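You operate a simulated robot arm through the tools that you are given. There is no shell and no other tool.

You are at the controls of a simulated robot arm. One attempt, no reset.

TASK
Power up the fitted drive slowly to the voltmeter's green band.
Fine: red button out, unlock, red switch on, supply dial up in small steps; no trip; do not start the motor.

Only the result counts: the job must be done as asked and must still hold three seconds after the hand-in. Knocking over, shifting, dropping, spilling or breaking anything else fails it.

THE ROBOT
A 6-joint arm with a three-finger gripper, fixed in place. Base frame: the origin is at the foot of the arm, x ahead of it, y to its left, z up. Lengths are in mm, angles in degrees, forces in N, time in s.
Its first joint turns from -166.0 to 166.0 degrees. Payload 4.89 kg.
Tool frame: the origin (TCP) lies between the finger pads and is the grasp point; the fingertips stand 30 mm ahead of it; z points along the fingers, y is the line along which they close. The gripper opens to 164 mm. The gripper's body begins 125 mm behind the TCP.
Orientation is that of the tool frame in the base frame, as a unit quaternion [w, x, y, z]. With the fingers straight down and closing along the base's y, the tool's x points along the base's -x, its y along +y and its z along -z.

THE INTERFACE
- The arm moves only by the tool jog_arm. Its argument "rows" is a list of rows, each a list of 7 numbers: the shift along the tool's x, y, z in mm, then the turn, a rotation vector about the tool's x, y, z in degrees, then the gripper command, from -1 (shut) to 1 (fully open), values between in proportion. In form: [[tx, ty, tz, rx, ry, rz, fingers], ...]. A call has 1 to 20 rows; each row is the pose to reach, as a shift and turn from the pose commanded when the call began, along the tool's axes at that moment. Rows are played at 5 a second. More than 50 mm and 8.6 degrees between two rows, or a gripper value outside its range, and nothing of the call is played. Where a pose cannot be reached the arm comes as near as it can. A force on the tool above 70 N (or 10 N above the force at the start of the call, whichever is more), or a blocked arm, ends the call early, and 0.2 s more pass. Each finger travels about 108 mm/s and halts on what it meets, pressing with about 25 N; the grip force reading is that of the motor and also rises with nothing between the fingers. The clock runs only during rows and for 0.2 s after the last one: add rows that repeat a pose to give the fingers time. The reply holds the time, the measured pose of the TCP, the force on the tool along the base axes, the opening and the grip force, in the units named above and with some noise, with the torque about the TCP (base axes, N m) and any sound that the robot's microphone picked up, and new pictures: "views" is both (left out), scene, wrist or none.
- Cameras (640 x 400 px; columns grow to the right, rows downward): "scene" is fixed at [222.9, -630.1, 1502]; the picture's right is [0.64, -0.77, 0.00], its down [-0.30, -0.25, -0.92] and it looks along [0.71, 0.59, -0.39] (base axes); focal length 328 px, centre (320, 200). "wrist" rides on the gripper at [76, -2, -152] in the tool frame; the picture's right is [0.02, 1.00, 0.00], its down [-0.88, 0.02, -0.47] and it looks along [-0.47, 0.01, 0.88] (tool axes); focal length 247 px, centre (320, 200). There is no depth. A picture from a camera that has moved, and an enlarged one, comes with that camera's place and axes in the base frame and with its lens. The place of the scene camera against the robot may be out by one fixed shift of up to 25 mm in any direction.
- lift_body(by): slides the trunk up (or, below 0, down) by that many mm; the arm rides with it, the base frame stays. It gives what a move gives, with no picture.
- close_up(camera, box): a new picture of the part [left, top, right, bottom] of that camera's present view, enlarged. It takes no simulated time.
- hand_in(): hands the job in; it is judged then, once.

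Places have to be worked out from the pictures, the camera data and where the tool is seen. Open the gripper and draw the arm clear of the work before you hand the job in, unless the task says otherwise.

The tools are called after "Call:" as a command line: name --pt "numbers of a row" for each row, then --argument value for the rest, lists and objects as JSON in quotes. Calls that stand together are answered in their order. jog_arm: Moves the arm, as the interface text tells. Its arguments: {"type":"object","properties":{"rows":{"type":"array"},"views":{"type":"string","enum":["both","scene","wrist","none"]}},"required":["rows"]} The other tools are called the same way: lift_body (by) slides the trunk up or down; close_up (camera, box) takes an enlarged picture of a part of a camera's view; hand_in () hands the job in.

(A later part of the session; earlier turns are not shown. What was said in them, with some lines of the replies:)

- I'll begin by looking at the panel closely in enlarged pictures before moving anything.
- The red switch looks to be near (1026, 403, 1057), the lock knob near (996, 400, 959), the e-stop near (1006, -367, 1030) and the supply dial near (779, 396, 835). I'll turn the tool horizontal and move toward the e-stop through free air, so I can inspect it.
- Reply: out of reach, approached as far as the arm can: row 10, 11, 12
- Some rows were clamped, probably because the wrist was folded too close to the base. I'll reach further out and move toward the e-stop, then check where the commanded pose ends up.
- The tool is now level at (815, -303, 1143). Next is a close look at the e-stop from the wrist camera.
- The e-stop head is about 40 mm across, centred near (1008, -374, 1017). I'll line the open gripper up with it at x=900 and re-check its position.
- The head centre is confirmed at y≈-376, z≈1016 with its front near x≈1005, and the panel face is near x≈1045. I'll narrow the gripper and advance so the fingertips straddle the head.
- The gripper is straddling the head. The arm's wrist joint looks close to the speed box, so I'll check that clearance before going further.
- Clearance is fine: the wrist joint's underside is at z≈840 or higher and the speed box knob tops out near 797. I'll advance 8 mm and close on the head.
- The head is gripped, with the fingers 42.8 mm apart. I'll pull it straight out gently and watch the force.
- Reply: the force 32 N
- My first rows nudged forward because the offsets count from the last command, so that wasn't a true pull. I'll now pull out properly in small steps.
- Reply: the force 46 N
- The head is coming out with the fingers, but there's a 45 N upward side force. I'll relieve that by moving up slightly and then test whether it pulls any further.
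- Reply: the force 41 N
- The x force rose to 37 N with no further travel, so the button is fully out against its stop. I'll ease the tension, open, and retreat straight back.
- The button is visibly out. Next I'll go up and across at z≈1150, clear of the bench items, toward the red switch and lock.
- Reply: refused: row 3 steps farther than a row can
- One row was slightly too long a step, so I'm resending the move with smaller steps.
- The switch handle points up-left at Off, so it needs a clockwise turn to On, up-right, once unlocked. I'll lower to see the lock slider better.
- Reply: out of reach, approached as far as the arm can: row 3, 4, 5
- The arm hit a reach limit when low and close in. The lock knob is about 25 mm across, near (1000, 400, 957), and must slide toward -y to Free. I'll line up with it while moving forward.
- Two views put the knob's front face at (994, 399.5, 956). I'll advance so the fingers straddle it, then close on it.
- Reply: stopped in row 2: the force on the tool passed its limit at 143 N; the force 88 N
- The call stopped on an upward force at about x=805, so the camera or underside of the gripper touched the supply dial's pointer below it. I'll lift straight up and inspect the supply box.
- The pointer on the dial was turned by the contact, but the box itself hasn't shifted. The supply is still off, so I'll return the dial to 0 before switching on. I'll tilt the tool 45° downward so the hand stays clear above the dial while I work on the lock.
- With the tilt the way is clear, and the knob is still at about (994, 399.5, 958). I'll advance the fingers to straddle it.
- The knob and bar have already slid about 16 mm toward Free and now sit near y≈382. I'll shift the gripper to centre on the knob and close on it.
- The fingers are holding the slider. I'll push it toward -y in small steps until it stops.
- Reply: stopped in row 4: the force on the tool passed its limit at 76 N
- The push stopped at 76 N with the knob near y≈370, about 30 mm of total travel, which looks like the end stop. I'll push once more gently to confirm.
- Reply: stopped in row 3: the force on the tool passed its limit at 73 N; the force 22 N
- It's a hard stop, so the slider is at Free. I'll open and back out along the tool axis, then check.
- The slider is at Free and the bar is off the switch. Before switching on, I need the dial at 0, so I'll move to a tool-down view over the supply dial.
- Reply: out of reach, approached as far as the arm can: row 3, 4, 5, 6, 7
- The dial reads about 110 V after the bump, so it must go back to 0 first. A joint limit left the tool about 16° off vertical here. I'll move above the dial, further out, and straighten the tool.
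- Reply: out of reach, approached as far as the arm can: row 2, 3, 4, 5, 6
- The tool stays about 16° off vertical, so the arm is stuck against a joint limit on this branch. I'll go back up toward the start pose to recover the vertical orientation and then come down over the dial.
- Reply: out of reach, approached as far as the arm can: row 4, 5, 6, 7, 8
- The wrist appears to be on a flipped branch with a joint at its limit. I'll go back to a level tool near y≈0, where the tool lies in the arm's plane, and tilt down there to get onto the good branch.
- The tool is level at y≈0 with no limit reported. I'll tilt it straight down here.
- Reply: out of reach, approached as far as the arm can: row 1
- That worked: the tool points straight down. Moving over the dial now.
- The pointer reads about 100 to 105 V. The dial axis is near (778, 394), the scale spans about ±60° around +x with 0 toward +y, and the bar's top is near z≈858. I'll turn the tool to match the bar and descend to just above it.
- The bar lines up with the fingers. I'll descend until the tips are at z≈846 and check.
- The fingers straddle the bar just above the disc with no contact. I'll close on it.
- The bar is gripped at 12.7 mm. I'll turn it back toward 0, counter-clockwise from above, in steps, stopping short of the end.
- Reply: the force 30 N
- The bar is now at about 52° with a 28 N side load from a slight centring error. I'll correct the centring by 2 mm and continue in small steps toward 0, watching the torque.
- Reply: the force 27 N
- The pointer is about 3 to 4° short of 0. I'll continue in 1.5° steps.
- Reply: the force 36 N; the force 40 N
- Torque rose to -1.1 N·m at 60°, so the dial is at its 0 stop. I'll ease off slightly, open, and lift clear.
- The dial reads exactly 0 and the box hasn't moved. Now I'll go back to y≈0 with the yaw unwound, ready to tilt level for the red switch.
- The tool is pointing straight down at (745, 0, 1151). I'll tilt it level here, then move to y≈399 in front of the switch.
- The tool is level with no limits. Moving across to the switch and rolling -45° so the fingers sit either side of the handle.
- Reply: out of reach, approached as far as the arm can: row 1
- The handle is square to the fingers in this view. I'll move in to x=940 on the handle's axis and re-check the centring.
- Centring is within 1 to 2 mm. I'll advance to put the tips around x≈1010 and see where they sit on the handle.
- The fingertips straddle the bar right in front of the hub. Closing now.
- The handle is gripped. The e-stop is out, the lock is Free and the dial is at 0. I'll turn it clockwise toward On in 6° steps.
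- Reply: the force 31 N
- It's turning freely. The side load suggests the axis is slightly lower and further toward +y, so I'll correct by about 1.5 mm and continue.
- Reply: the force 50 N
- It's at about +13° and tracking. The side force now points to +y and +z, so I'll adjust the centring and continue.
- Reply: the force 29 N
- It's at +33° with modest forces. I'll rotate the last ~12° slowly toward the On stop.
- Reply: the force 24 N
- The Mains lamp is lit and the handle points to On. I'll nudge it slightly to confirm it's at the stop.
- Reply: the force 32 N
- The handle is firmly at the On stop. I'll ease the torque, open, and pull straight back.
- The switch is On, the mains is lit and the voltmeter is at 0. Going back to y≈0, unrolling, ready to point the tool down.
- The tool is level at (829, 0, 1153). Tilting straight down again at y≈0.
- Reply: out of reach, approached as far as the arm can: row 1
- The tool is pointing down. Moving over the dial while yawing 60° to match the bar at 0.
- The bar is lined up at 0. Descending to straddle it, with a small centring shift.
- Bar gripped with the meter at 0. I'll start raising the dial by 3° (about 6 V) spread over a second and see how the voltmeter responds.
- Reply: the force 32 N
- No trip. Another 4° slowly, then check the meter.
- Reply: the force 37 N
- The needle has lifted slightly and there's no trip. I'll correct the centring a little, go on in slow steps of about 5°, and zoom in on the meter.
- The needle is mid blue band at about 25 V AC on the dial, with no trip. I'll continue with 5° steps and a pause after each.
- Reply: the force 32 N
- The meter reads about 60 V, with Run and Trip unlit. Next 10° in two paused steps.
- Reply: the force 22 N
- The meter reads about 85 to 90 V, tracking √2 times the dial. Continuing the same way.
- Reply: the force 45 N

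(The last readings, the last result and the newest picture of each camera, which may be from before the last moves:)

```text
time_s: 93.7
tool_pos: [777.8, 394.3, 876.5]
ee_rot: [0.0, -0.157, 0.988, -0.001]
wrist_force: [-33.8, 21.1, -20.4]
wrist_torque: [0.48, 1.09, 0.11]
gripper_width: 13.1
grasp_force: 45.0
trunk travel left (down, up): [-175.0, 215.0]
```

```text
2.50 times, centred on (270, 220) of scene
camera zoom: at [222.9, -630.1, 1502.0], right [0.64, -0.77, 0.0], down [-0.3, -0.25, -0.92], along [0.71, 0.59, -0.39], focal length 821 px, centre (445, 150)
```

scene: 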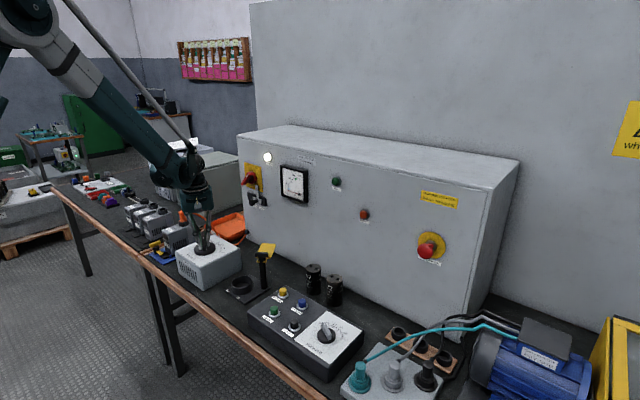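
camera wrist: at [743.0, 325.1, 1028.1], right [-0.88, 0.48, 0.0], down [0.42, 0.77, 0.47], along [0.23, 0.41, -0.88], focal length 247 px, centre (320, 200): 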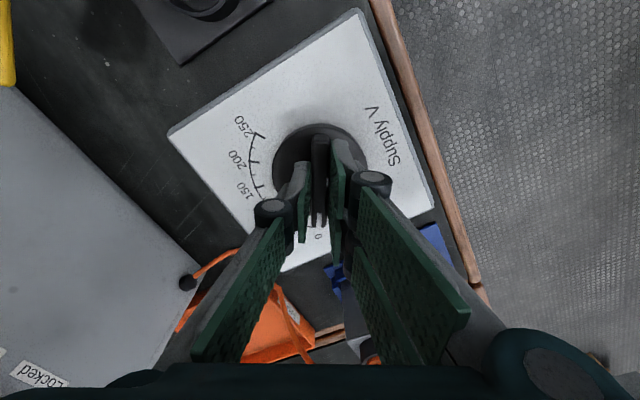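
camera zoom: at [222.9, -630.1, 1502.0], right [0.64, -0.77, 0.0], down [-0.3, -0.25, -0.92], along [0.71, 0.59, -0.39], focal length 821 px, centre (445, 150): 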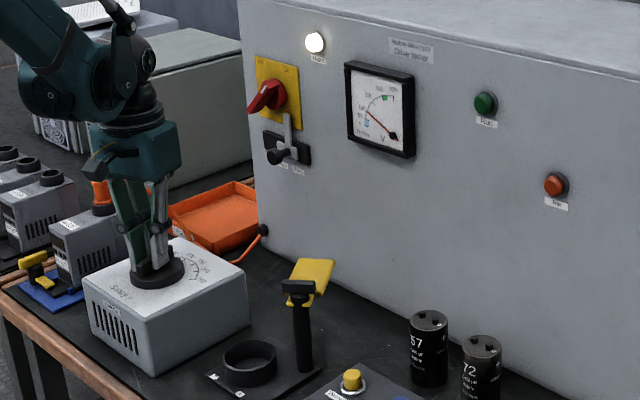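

The meter is just over 100 V and the box is still in place, but the side force has grown to about 40 N. I'll recentre before continuing.

Call:
jog_arm --pt "0.7 0.8 0 0 0 0 -1" --pt "1.4 1.6 0.3 0 0 0 -1" --pt "1.4 1.6 0.5 0 0 0 -1" --views "none"

Call:
jog_arm --pt "0 0 0 0 0 1 -1" --pt "0 0 0 0 0 2 -1" --pt "0 0 0 0 0 3 -1" --pt "0 0 0 0 0 4 -1" --pt "0 0 0 0 0 5 -1" --pt "0 0 0 0 0 5 -1" --pt "0 0 0 0 0 5 -1" --pt "0 0 0 0 0 5 -1" --views "none"

Call:
close_up --camera "scene" --box '[278, 160, 313, 205]'

```text
time_s: 94.5
tool_pos: [777.2, 393.3, 876.1]
ee_rot: [0.001, -0.156, 0.988, -0.001]
wrist_force: [6.4, 14.0, 2.8]
wrist_torque: [0.06, 0.77, 0.04]
gripper_width: 12.5
grasp_force: 45.1
trunk travel left (down, up): [-175.0, 215.0]
```

```text
time_s: 96.3
tool_pos: [776.7, 393.7, 875.6]
ee_rot: [0.001, -0.113, 0.994, 0.0]
wrist_force: [40.9, 7.1, 17.7]
wrist_torque: [0.22, -1.13, -0.02]
gripper_width: 12.9
grasp_force: 45.4
trunk travel left (down, up): [-175.0, 215.0]
```

```text
8.89 times, centred on (296, 182) of scene
camera zoom: at [222.9, -630.1, 1502.0], right [0.64, -0.77, 0.0], down [-0.3, -0.25, -0.92], along [0.71, 0.59, -0.39], focal length 2920 px, centre (538, 356)
```

zoom: 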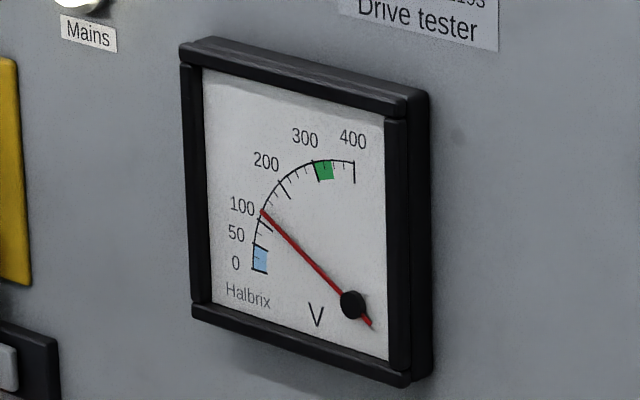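

No trip, about 125 V. I'll ease the x force and take the next 10°.

Call:
jog_arm --pt "-1.2 0.3 0 0 0 0 -1" --pt "-1.2 0.3 0 0 0 1 -1" --pt "-1.2 0.3 0 0 0 2 -1" --pt "-1.2 0.3 0 0 0 3 -1" --pt "-1.2 0.3 0 0 0 4 -1" --pt "-1.2 0.3 0 0 0 5 -1" --pt "-1.2 0.3 0 0 0 5 -1" --pt "-1.2 0.3 0 0 0 5 -1" --pt "-1.2 0.3 0 0 0 5 -1" --pt "-1.2 0.3 0 0 0 6 -1" --pt "-1.2 0.3 0 0 0 7 -1" --pt "-1.2 0.3 0 0 0 8 -1" --pt "-1.2 0.3 0 0 0 8 -1" --pt "-1.2 0.3 0 0 0 8 -1" --pt "-1.2 0.3 0 0 0 8 -1" --views "none"

Call:
close_up --camera "scene" --box '[278, 160, 313, 205]'

```text
time_s: 99.5
tool_pos: [775.8, 395.0, 876.4]
ee_rot: [-0.001, -0.044, 0.999, 0.0]
wrist_force: [-25.5, -9.9, -17.6]
wrist_torque: [-0.26, 0.42, 0.0]
gripper_width: 12.8
grasp_force: 45.1
trunk travel left (down, up): [-175.0, 215.0]
```

```text
8.89 times, centred on (296, 182) of scene
camera zoom: at [222.9, -630.1, 1502.0], right [0.64, -0.77, 0.0], down [-0.3, -0.25, -0.92], along [0.71, 0.59, -0.39], focal length 2920 px, centre (538, 356)
```

zoom: 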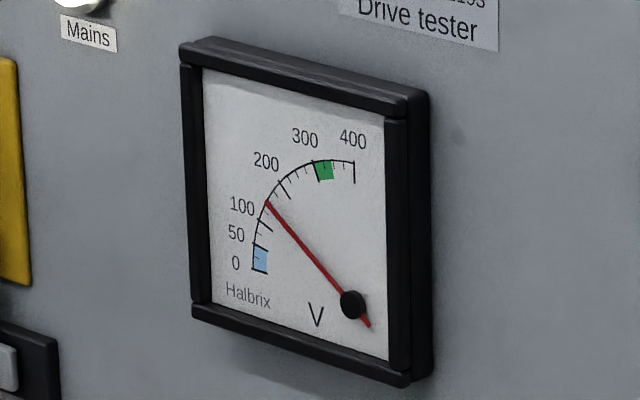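

About 155 V and no trip. I'll continue in paused 5° steps with a small recentring.

Call:
jog_arm --pt "0.6 -0.3 0 0 0 0 -1" --pt "0.6 -0.3 0 0 0 1 -1" --pt "0.6 -0.3 0 0 0 2 -1" --pt "0.6 -0.3 0 0 0 3 -1" --pt "0.6 -0.3 0 0 0 4 -1" --pt "0.6 -0.3 0 0 0 5 -1" --pt "0.6 -0.3 0 0 0 5 -1" --pt "0.6 -0.3 0 0 0 5 -1" --pt "0.6 -0.3 0 0 0 5 -1" --pt "0.6 -0.3 0 0 0 6 -1" --pt "0.6 -0.3 0 0 0 7 -1" --pt "0.6 -0.3 0 0 0 8 -1" --pt "0.6 -0.3 0 0 0 9 -1" --pt "0.6 -0.3 0 0 0 10 -1" --pt "0.6 -0.3 0 0 0 10 -1" --pt "0.6 -0.3 0 0 0 10 -1" --pt "0.6 -0.3 0 0 0 10 -1" --views "none"

Call:
close_up --camera "scene" --box '[278, 160, 313, 205]'

Call:
close_up --camera "scene" --box '[150, 140, 390, 300]'

```text
time_s: 103.1
tool_pos: [776.5, 394.4, 876.5]
ee_rot: [0.0, 0.044, 0.999, -0.001]
wrist_force: [-7.8, 1.9, -6.3]
wrist_torque: [0.01, 0.28, 0.02]
gripper_width: 12.7
grasp_force: 45.2
trunk travel left (down, up): [-175.0, 215.0]
```

```text
8.89 times, centred on (296, 182) of scene
camera zoom: at [222.9, -630.1, 1502.0], right [0.64, -0.77, 0.0], down [-0.3, -0.25, -0.92], along [0.71, 0.59, -0.39], focal length 2920 px, centre (538, 356)
```

zoom: 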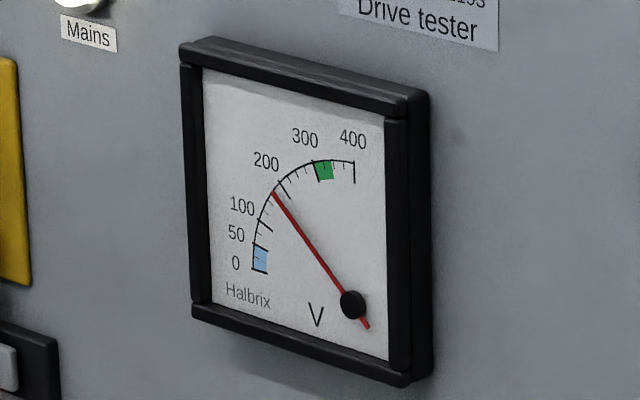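

```text
2.50 times, centred on (270, 220) of scene
camera zoom: at [222.9, -630.1, 1502.0], right [0.64, -0.77, 0.0], down [-0.3, -0.25, -0.92], along [0.71, 0.59, -0.39], focal length 821 px, centre (445, 150)
```

zoom: 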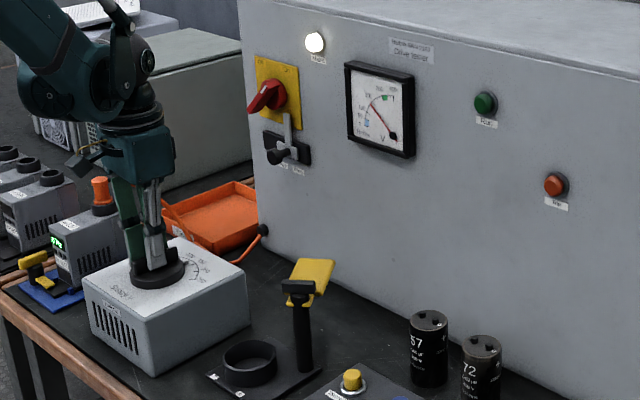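

About 180 V, and the fitted drive's display has come on. No trip, and the forces are low. Continuing.

Call:
jog_arm --pt "0 0 0 0 0 1 -1" --pt "0 0 0 0 0 2 -1" --pt "0 0 0 0 0 3 -1" --pt "0 0 0 0 0 4 -1" --pt "0 0 0 0 0 5 -1" --pt "0 0 0 0 0 5 -1" --pt "0 0 0 0 0 5 -1" --pt "0 0 0 0 0 5 -1" --pt "0 0 0 0 0 6 -1" --pt "0 0 0 0 0 7 -1" --pt "0 0 0 0 0 8 -1" --pt "0 0 0 0 0 9 -1" --pt "0 0 0 0 0 10 -1" --pt "0 0 0 0 0 10 -1" --pt "0 0 0 0 0 10 -1" --pt "0 0 0 0 0 10 -1" --views "none"

Call:
close_up --camera "scene" --box '[278, 160, 313, 205]'

```text
time_s: 106.5
tool_pos: [776.3, 395.1, 876.5]
ee_rot: [0.0, 0.13, 0.991, 0.0]
wrist_force: [18.7, 42.0, 19.5]
wrist_torque: [1.27, -0.1, 0.17]
gripper_width: 12.8
grasp_force: 44.4
trunk travel left (down, up): [-175.0, 215.0]
```

```text
8.89 times, centred on (296, 182) of scene
camera zoom: at [222.9, -630.1, 1502.0], right [0.64, -0.77, 0.0], down [-0.3, -0.25, -0.92], along [0.71, 0.59, -0.39], focal length 2920 px, centre (538, 356)
```

zoom: 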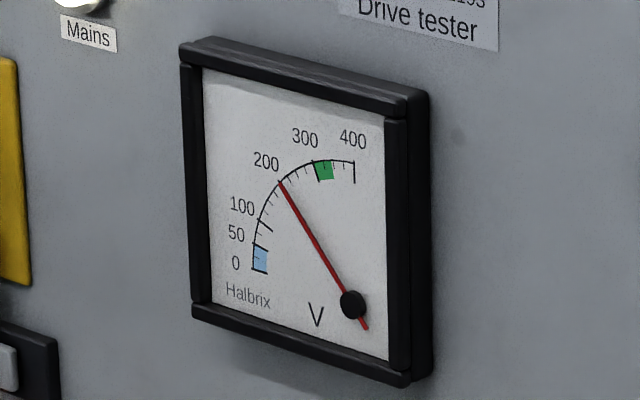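

About 205 V. The side force is 45 N along +y, so I'll recentre 2 mm before the next step.

Call:
jog_arm --pt "0 1 0 0 0 0 -1" --pt "-0.2 2 0 0 0 0 -1" --pt "-0.2 2 0 0 0 0 -1" --views "none"

Call:
jog_arm --pt "0 0 0 0 0 1 -1" --pt "0 0 0 0 0 2 -1" --pt "0 0 0 0 0 3 -1" --pt "0 0 0 0 0 4 -1" --pt "0 0 0 0 0 5 -1" --pt "0 0 0 0 0 5 -1" --pt "0 0 0 0 0 5 -1" --pt "0 0 0 0 0 5 -1" --views "none"

Call:
close_up --camera "scene" --box '[278, 160, 313, 205]'

```text
time_s: 107.3
tool_pos: [776.4, 395.8, 876.8]
ee_rot: [0.0, 0.131, 0.991, -0.001]
wrist_force: [8.7, 18.0, 14.9]
wrist_torque: [0.18, -1.4, 0.07]
gripper_width: 12.9
grasp_force: 45.2
trunk travel left (down, up): [-175.0, 215.0]
```

```text
time_s: 109.1
tool_pos: [777.4, 395.7, 874.9]
ee_rot: [0.0, 0.173, 0.985, 0.0]
wrist_force: [-17.6, 1.9, -2.2]
wrist_torque: [0.08, 0.69, 0.0]
gripper_width: 12.8
grasp_force: 44.4
trunk travel left (down, up): [-175.0, 215.0]
```

```text
8.89 times, centred on (296, 182) of scene
camera zoom: at [222.9, -630.1, 1502.0], right [0.64, -0.77, 0.0], down [-0.3, -0.25, -0.92], along [0.71, 0.59, -0.39], focal length 2920 px, centre (538, 356)
```

zoom: 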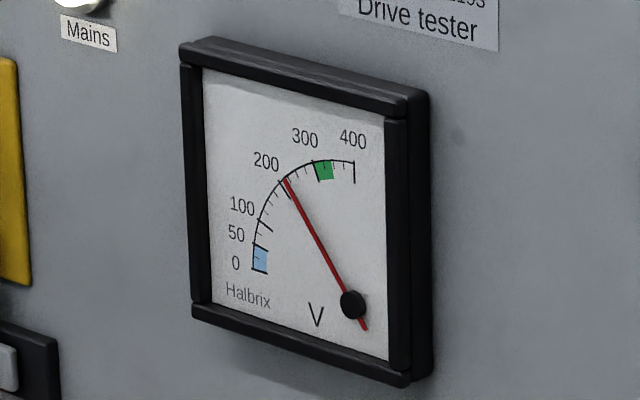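

About 215 V at roughly 167 V on the dial. Continuing in 5° steps.

Call:
jog_arm --pt "0.3 0 0 0 0 1 -1" --pt "0.3 0 0 0 0 2 -1" --pt "0.3 0 0 0 0 3 -1" --pt "0.3 0 0 0 0 4 -1" --pt "0.3 0 0 0 0 5 -1" --pt "0.3 0 0 0 0 5 -1" --pt "0.3 0 0 0 0 5 -1" --pt "0.3 0 0 0 0 5 -1" --pt "0.3 0 0 0 0 6 -1" --pt "0.3 0 0 0 0 7 -1" --pt "0.3 0 0 0 0 8 -1" --pt "0.3 0 0 0 0 9 -1" --pt "0.3 0 0 0 0 10 -1" --pt "0.3 0 0 0 0 10 -1" --pt "0.3 0 0 0 0 10 -1" --pt "0.3 0 0 0 0 10 -1" --views "none"

Call:
close_up --camera "scene" --box '[278, 160, 313, 205]'

Call:
close_up --camera "scene" --box '[150, 140, 390, 300]'

```text
time_s: 112.5
tool_pos: [776.3, 396.0, 877.0]
ee_rot: [0.0, 0.258, 0.966, 0.0]
wrist_force: [-16.1, -18.5, -23.8]
wrist_torque: [-0.45, 0.5, -0.12]
gripper_width: 12.8
grasp_force: 45.0
trunk travel left (down, up): [-175.0, 215.0]
```

```text
8.89 times, centred on (296, 182) of scene
camera zoom: at [222.9, -630.1, 1502.0], right [0.64, -0.77, 0.0], down [-0.3, -0.25, -0.92], along [0.71, 0.59, -0.39], focal length 2920 px, centre (538, 356)
```

zoom: 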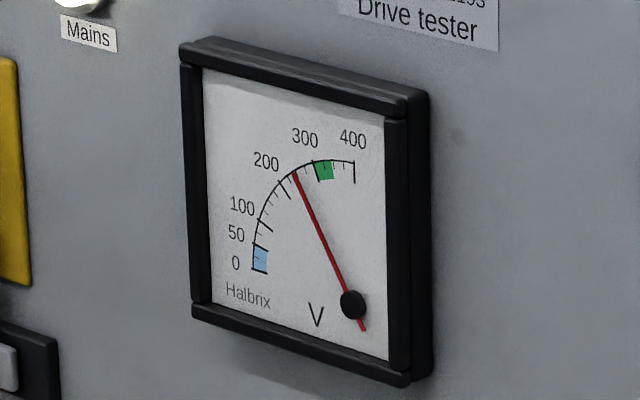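

```text
2.50 times, centred on (270, 220) of scene
camera zoom: at [222.9, -630.1, 1502.0], right [0.64, -0.77, 0.0], down [-0.3, -0.25, -0.92], along [0.71, 0.59, -0.39], focal length 821 px, centre (445, 150)
```

zoom: 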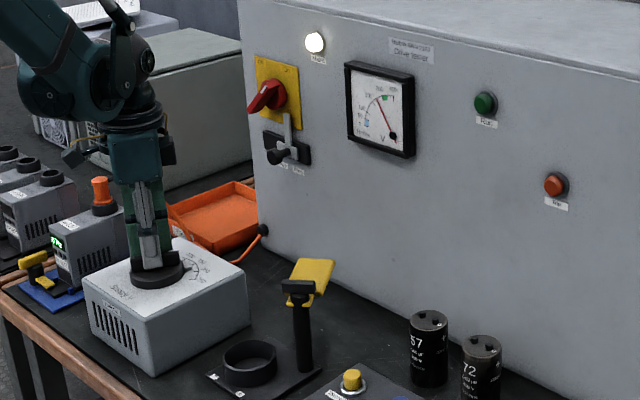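

About 243 V, the box hasn't moved and there's no trip. Continuing up another 10°.

Call:
jog_arm --pt "0 -0.8 0 0 0 1 -1" --pt "0 -0.8 0 0 0 2 -1" --pt "0 -0.8 0 0 0 3 -1" --pt "0 -0.8 0 0 0 4 -1" --pt "0 -0.8 0 0 0 5 -1" --pt "0 -0.8 0 0 0 5 -1" --pt "0 -0.8 0 0 0 5 -1" --pt "0 -0.8 0 0 0 5 -1" --pt "0 -0.8 0 0 0 6 -1" --pt "0 -0.8 0 0 0 7 -1" --pt "0 -0.8 0 0 0 8 -1" --pt "0 -0.8 0 0 0 9 -1" --pt "0 -0.8 0 0 0 10 -1" --pt "0 -0.8 0 0 0 10 -1" --pt "0 -0.8 0 0 0 10 -1" --pt "0 -0.8 0 0 0 10 -1" --views "none"

Call:
close_up --camera "scene" --box '[278, 160, 313, 205]'

```text
time_s: 115.9
tool_pos: [777.3, 396.8, 876.4]
ee_rot: [0.001, 0.342, 0.94, 0.0]
wrist_force: [35.4, 37.9, 17.7]
wrist_torque: [1.18, -0.75, 0.2]
gripper_width: 12.7
grasp_force: 44.6
trunk travel left (down, up): [-175.0, 215.0]
```

```text
8.89 times, centred on (296, 182) of scene
camera zoom: at [222.9, -630.1, 1502.0], right [0.64, -0.77, 0.0], down [-0.3, -0.25, -0.92], along [0.71, 0.59, -0.39], focal length 2920 px, centre (538, 356)
```

zoom: 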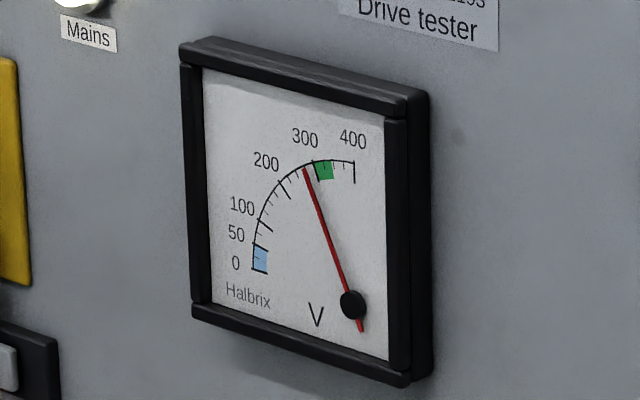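

About 272 V. The side force went up to 52 N, so I'll recentre before the last steps.

Call:
jog_arm --pt "0 1 0 0 0 0 -1" --pt "0 2.3 0 0 0 0 -1" --pt "0 2.3 0 0 0 0 -1" --views "none"

Call:
jog_arm --pt "0 0 0 0 0 1 -1" --pt "0 0 0 0 0 2 -1" --pt "0 0 0 0 0 3 -1" --pt "0 0 0 0 0 4 -1" --pt "0 0 0 0 0 5 -1" --pt "0 0 0 0 0 5 -1" --pt "0 0 0 0 0 5 -1" --pt "0 0 0 0 0 5 -1" --views "none"

Call:
close_up --camera "scene" --box '[278, 160, 313, 205]'

Call:
close_up --camera "scene" --box '[150, 140, 390, 300]'

```text
time_s: 116.7
tool_pos: [777.4, 397.3, 876.6]
ee_rot: [0.0, 0.342, 0.94, -0.001]
wrist_force: [14.9, 21.0, 21.2]
wrist_torque: [0.38, -0.59, 0.06]
gripper_width: 12.8
grasp_force: 45.5
trunk travel left (down, up): [-175.0, 215.0]
```

```text
time_s: 118.5
tool_pos: [777.9, 395.6, 876.7]
ee_rot: [-0.001, 0.383, 0.924, -0.001]
wrist_force: [-8.9, 13.1, 5.7]
wrist_torque: [0.41, 0.34, 0.01]
gripper_width: 12.9
grasp_force: 44.6
trunk travel left (down, up): [-175.0, 215.0]
```

```text
8.89 times, centred on (296, 182) of scene
camera zoom: at [222.9, -630.1, 1502.0], right [0.64, -0.77, 0.0], down [-0.3, -0.25, -0.92], along [0.71, 0.59, -0.39], focal length 2920 px, centre (538, 356)
```

zoom: 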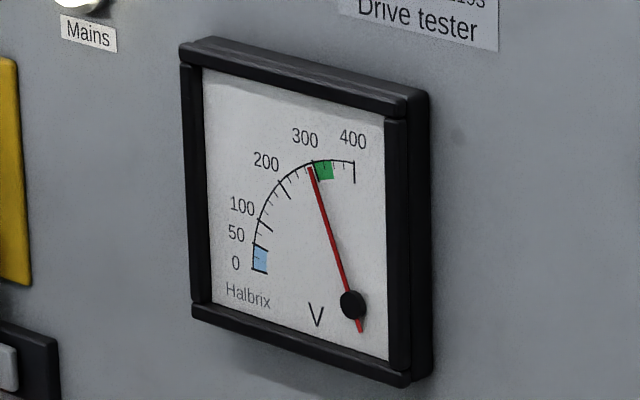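

```text
2.50 times, centred on (270, 220) of scene
camera zoom: at [222.9, -630.1, 1502.0], right [0.64, -0.77, 0.0], down [-0.3, -0.25, -0.92], along [0.71, 0.59, -0.39], focal length 821 px, centre (445, 150)
```

zoom: 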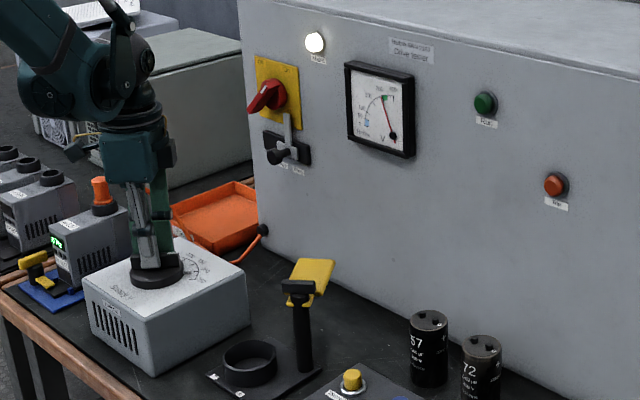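

About 287 V, just below the green band. I'll hold still for two seconds to see how much the needle lags the dial.

Call:
jog_arm --pt "0 0 0 0 0 0 -1" --pt "0 0 0 0 0 0 -1" --pt "0 0 0 0 0 0 -1" --pt "0 0 0 0 0 0 -1" --pt "0 0 0 0 0 0 -1" --pt "0 0 0 0 0 0 -1" --pt "0 0 0 0 0 0 -1" --pt "0 0 0 0 0 0 -1" --pt "0 0 0 0 0 0 -1" --pt "0 0 0 0 0 0 -1" --views "none"

Call:
close_up --camera "scene" --box '[285, 163, 311, 190]'

```text
time_s: 120.7
tool_pos: [777.6, 396.3, 876.6]
ee_rot: [-0.001, 0.383, 0.924, -0.001]
wrist_force: [-30.4, 8.5, -12.4]
wrist_torque: [0.22, 0.84, -0.03]
gripper_width: 12.9
grasp_force: 44.8
trunk travel left (down, up): [-175.0, 215.0]
```

```text
14.81 times, centred on (298, 176) of scene
camera zoom: at [222.9, -630.1, 1502.0], right [0.64, -0.77, 0.0], down [-0.3, -0.25, -0.92], along [0.71, 0.59, -0.39], focal length 4866 px, centre (646, 548)
```

zoom: 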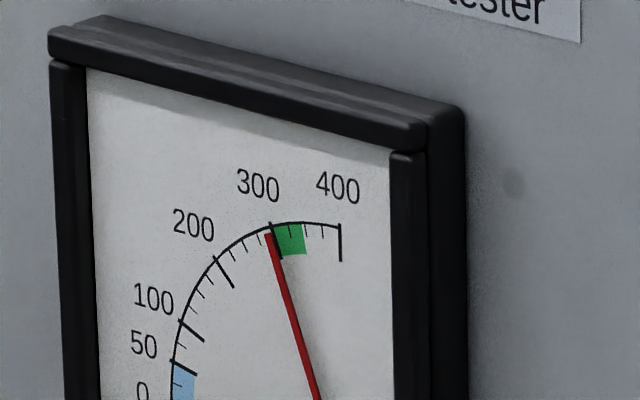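

It has settled near 293 V. The green band is about 300 to 350 V, so I'll add about 4°, check, and then fine-tune.

Call:
jog_arm --pt "0.8 -0.3 0 0 0 0 -1" --pt "0.8 -0.3 0 0 0 1 -1" --pt "0.8 -0.3 0 0 0 2 -1" --pt "0.8 -0.3 0 0 0 3 -1" --pt "0.8 -0.3 0 0 0 4 -1" --pt "0.8 -0.3 0 0 0 4 -1" --pt "0.8 -0.3 0 0 0 4 -1" --pt "0.8 -0.3 0 0 0 4 -1" --pt "0.8 -0.3 0 0 0 4 -1" --pt "0.8 -0.3 0 0 0 4 -1" --pt "0.8 -0.3 0 0 0 4 -1" --pt "0.8 -0.3 0 0 0 4 -1" --views "none"

Call:
close_up --camera "scene" --box '[285, 163, 311, 190]'

```text
time_s: 123.3
tool_pos: [777.5, 397.7, 875.8]
ee_rot: [-0.001, 0.414, 0.91, -0.001]
wrist_force: [1.7, -17.3, -11.7]
wrist_torque: [-0.88, -0.4, -0.03]
gripper_width: 12.6
grasp_force: 44.9
trunk travel left (down, up): [-175.0, 215.0]
```

```text
14.81 times, centred on (298, 176) of scene
camera zoom: at [222.9, -630.1, 1502.0], right [0.64, -0.77, 0.0], down [-0.3, -0.25, -0.92], along [0.71, 0.59, -0.39], focal length 4866 px, centre (646, 548)
```

zoom: 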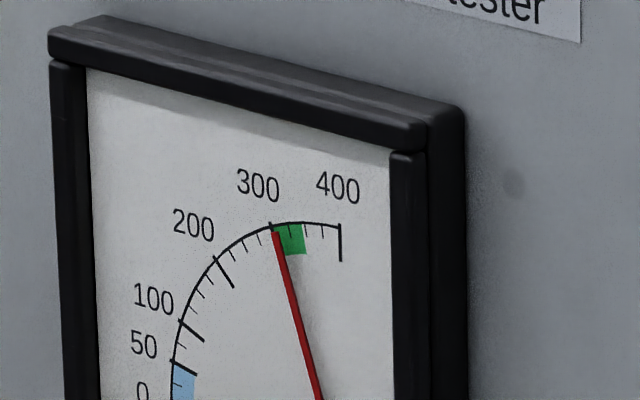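

The needle is just inside the green. Another 5° slowly should put it near the middle of the band.

Call:
jog_arm --pt "0 -0.3 0 0 0 0.8 -1" --pt "0 -0.3 0 0 0 1.6 -1" --pt "0 -0.3 0 0 0 2.4 -1" --pt "0 -0.3 0 0 0 3.2 -1" --pt "0 -0.3 0 0 0 4 -1" --pt "0 -0.3 0 0 0 4.8 -1" --pt "0 -0.3 0 0 0 4.8 -1" --pt "0 -0.3 0 0 0 4.8 -1" --pt "0 -0.3 0 0 0 4.8 -1" --pt "0 -0.3 0 0 0 4.8 -1" --pt "0 -0.3 0 0 0 4.8 -1" --pt "0 -0.3 0 0 0 4.8 -1" --views "none"

Call:
close_up --camera "scene" --box '[285, 163, 311, 190]'

Call:
close_up --camera "scene" --box '[150, 140, 390, 300]'

```text
time_s: 125.9
tool_pos: [777.6, 397.4, 876.3]
ee_rot: [0.0, 0.452, 0.892, 0.001]
wrist_force: [39.5, -1.9, 18.8]
wrist_torque: [-0.05, -1.15, 0.13]
gripper_width: 13.0
grasp_force: 45.0
trunk travel left (down, up): [-175.0, 215.0]
```

```text
14.81 times, centred on (298, 176) of scene
camera zoom: at [222.9, -630.1, 1502.0], right [0.64, -0.77, 0.0], down [-0.3, -0.25, -0.92], along [0.71, 0.59, -0.39], focal length 4866 px, centre (646, 548)
```

zoom: 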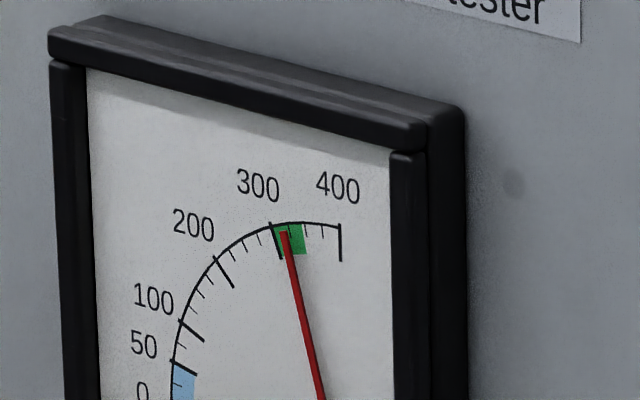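

```text
2.50 times, centred on (270, 220) of scene
camera zoom: at [222.9, -630.1, 1502.0], right [0.64, -0.77, 0.0], down [-0.3, -0.25, -0.92], along [0.71, 0.59, -0.39], focal length 821 px, centre (445, 150)
```

zoom: 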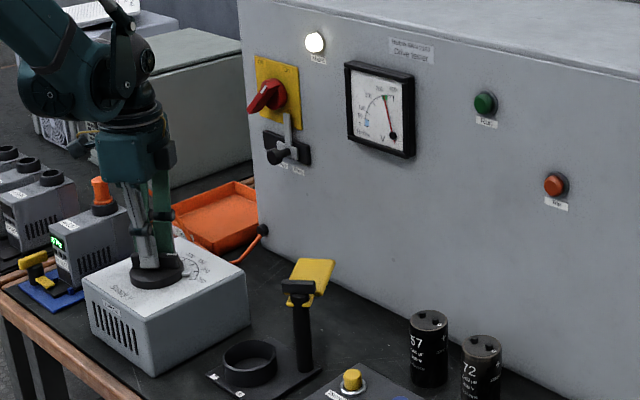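

The needle sits mid-green at about 320 V, with Trip and Run unlit and the drive display on. I'll relieve the side load, then open and lift straight up.

Call:
jog_arm --pt "-0.5 0.7 0 0 0 0 -1" --pt "-0.8 1.4 0 0 0 0 -1" --pt "-0.8 1.4 0 0 0 0 -1" --views "none"

Call:
jog_arm --pt "0 0 0 0 0 0 -0.8" --pt "0 0 0 0 0 0 -0.5" --pt "0 0 0 0 0 0 -0.4" --pt "0 0 -15 0 0 0 -0.4" --pt "0 0 -40 0 0 0 -0.4" --pt "0 0 -80 0 0 0 -0.4" --pt "0 0 -125 0 0 0 -0.4" --pt "0 0 -125 0 0 0 -0.4" --views "both"

Call:
close_up --camera "scene" --box '[285, 163, 311, 190]'

```text
time_s: 126.7
tool_pos: [777.8, 397.1, 876.8]
ee_rot: [0.0, 0.453, 0.892, -0.001]
wrist_force: [18.6, -5.7, 13.4]
wrist_torque: [-0.6, -0.8, 0.08]
gripper_width: 13.1
grasp_force: 44.7
trunk travel left (down, up): [-175.0, 215.0]
```

```text
time_s: 128.5
tool_pos: [778.3, 398.1, 1001.1]
ee_rot: [0.0, 0.452, 0.892, 0.0]
wrist_force: [-0.1, -1.2, 0.6]
wrist_torque: [0.03, -0.03, 0.01]
gripper_width: 49.3
grasp_force: 0.0
trunk travel left (down, up): [-175.0, 215.0]
camera wrist: at [733.3, 458.1, 1152.7], right [0.79, 0.61, 0.0], down [0.54, -0.7, 0.47], along [0.29, -0.38, -0.88], focal length 247 px, centre (320, 200)
```

scene: 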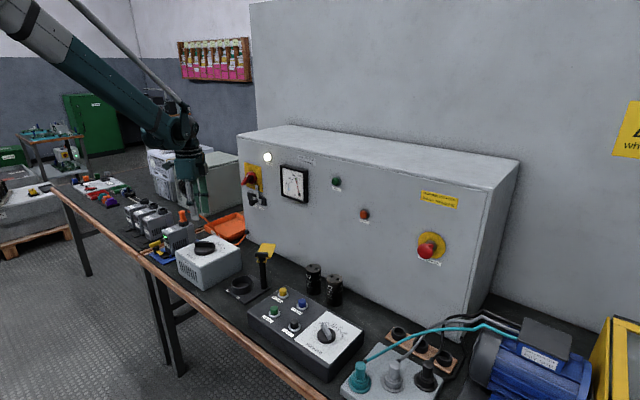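
wrist: 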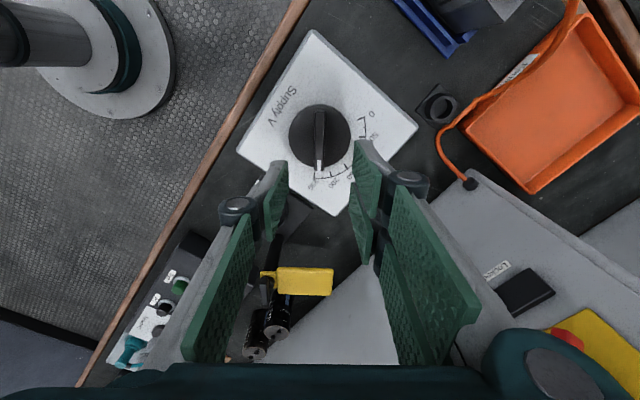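

```text
14.81 times, centred on (298, 176) of scene
camera zoom: at [222.9, -630.1, 1502.0], right [0.64, -0.77, 0.0], down [-0.3, -0.25, -0.92], along [0.71, 0.59, -0.39], focal length 4866 px, centre (646, 548)
```

zoom: 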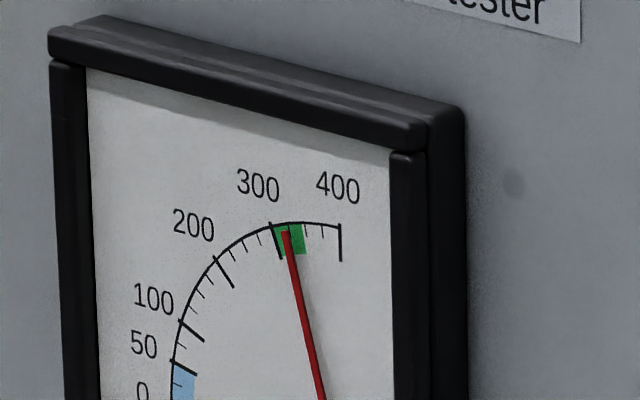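

Reading steady in the green. I'll open the gripper fully and draw the arm up and back toward the start pose.

Call:
jog_arm --pt "6 -23 -25 0 0 -6.7 0" --pt "12 -46 -50 0 0 -13.4 0.2" --pt "19 -69 -75 0 0 -20.1 0.4" --pt "25 -92 -100 0 0 -26.9 0.6" --pt "31 -115 -124 0 0 -33.6 0.8" --pt "38 -138 -149 0 0 -40.3 1" --pt "44 -161 -174 0 0 -47 1" --pt "50 -184 -199 0 0 -53.7 1" --pt "50 -184 -199 0 0 -53.7 1" --views "both"

Call:
close_up --camera "scene" --box '[285, 163, 311, 190]'

Call:
close_up --camera "scene" --box '[230, 130, 470, 290]'

Call:
close_up --camera "scene" --box '[130, 190, 270, 300]'

```text
time_s: 130.5
tool_pos: [602.1, 328.6, 1201.1]
ee_rot: [0.001, 0.001, 1.0, -0.001]
wrist_force: [-0.2, -0.4, 0.1]
wrist_torque: [0.13, -0.15, 0.01]
gripper_width: 163.9
grasp_force: 0.1
trunk travel left (down, up): [-175.0, 215.0]
camera wrist: at [526.1, 326.5, 1353.4], right [-0.02, 1.0, 0.0], down [0.88, 0.02, 0.47], along [0.47, 0.01, -0.88], focal length 247 px, centre (320, 200)
```

scene: 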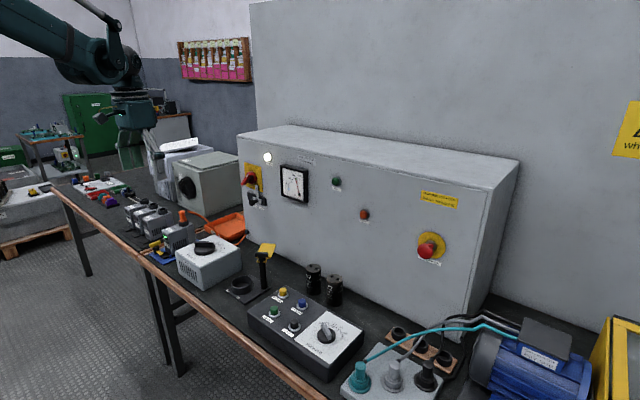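
wrist: 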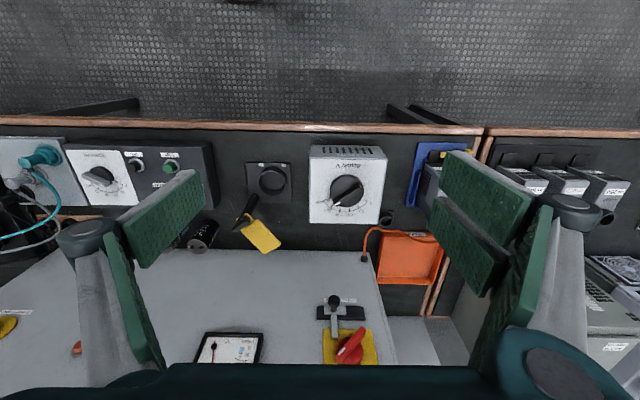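

```text
14.81 times, centred on (298, 176) of scene
camera zoom: at [222.9, -630.1, 1502.0], right [0.64, -0.77, 0.0], down [-0.3, -0.25, -0.92], along [0.71, 0.59, -0.39], focal length 4866 px, centre (646, 548)
```

zoom: 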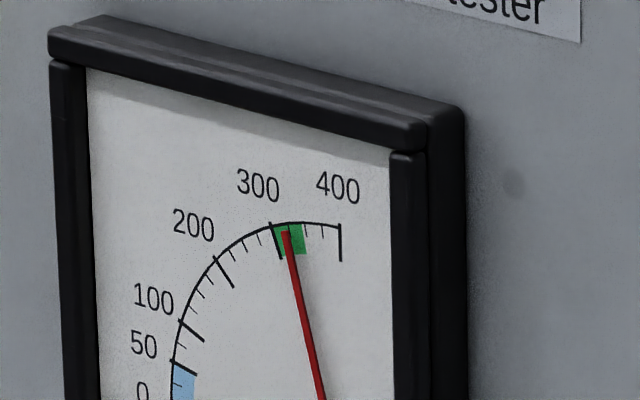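

```text
2.50 times, centred on (350, 210) of scene
camera zoom: at [222.9, -630.1, 1502.0], right [0.64, -0.77, 0.0], down [-0.3, -0.25, -0.92], along [0.71, 0.59, -0.39], focal length 821 px, centre (245, 175)
```

zoom: 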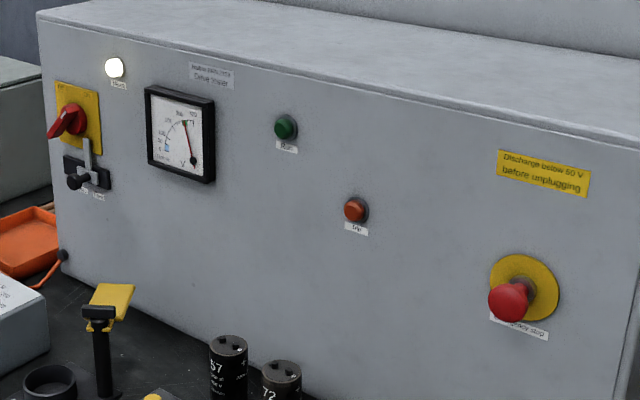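

```text
3.64 times, centred on (200, 245) of scene
camera zoom: at [222.9, -630.1, 1502.0], right [0.64, -0.77, 0.0], down [-0.3, -0.25, -0.92], along [0.71, 0.59, -0.39], focal length 1194 px, centre (756, 36)
```

zoom: 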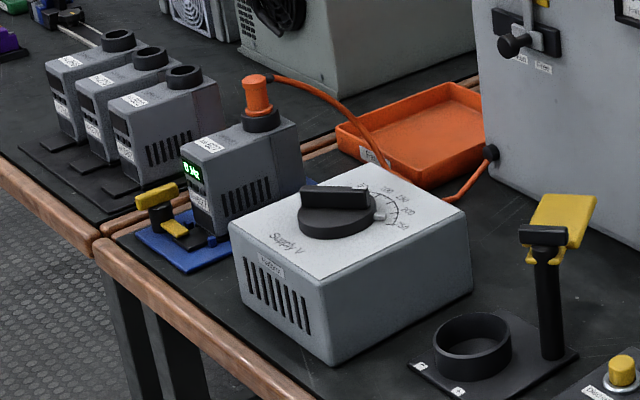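

The needle is steady in the green band at about 320 V. The e-stop is out, the lock is Free and the switch is On, with Run and Trip unlit. The bench items are where they were, and the arm is clear with the gripper open, so I'm handing in.

Call:
hand_in

```text
The job is handed in.
```

The fitted drive is powered up and the voltmeter reads about 320 V, in the middle of the green band. The needle was steady when I handed the job in.

- **Sequence:** I pulled the red button out, slid the lock to Free and turned the red switch to On. Then I raised the supply dial from 0 in small, paused steps.
- **State at hand-in:** the mains lamp is lit, the drive's display is on and the Trip and Run lamps are off. I never started the motor. The gripper is open and the arm is clear of the work.
- **Bumped dial:** while I was reaching for the lock, the gripper touched the supply dial and pushed it to about 105 V. The red switch was still off. I turned the dial back to 0 before switching on, and the supply box did not move.
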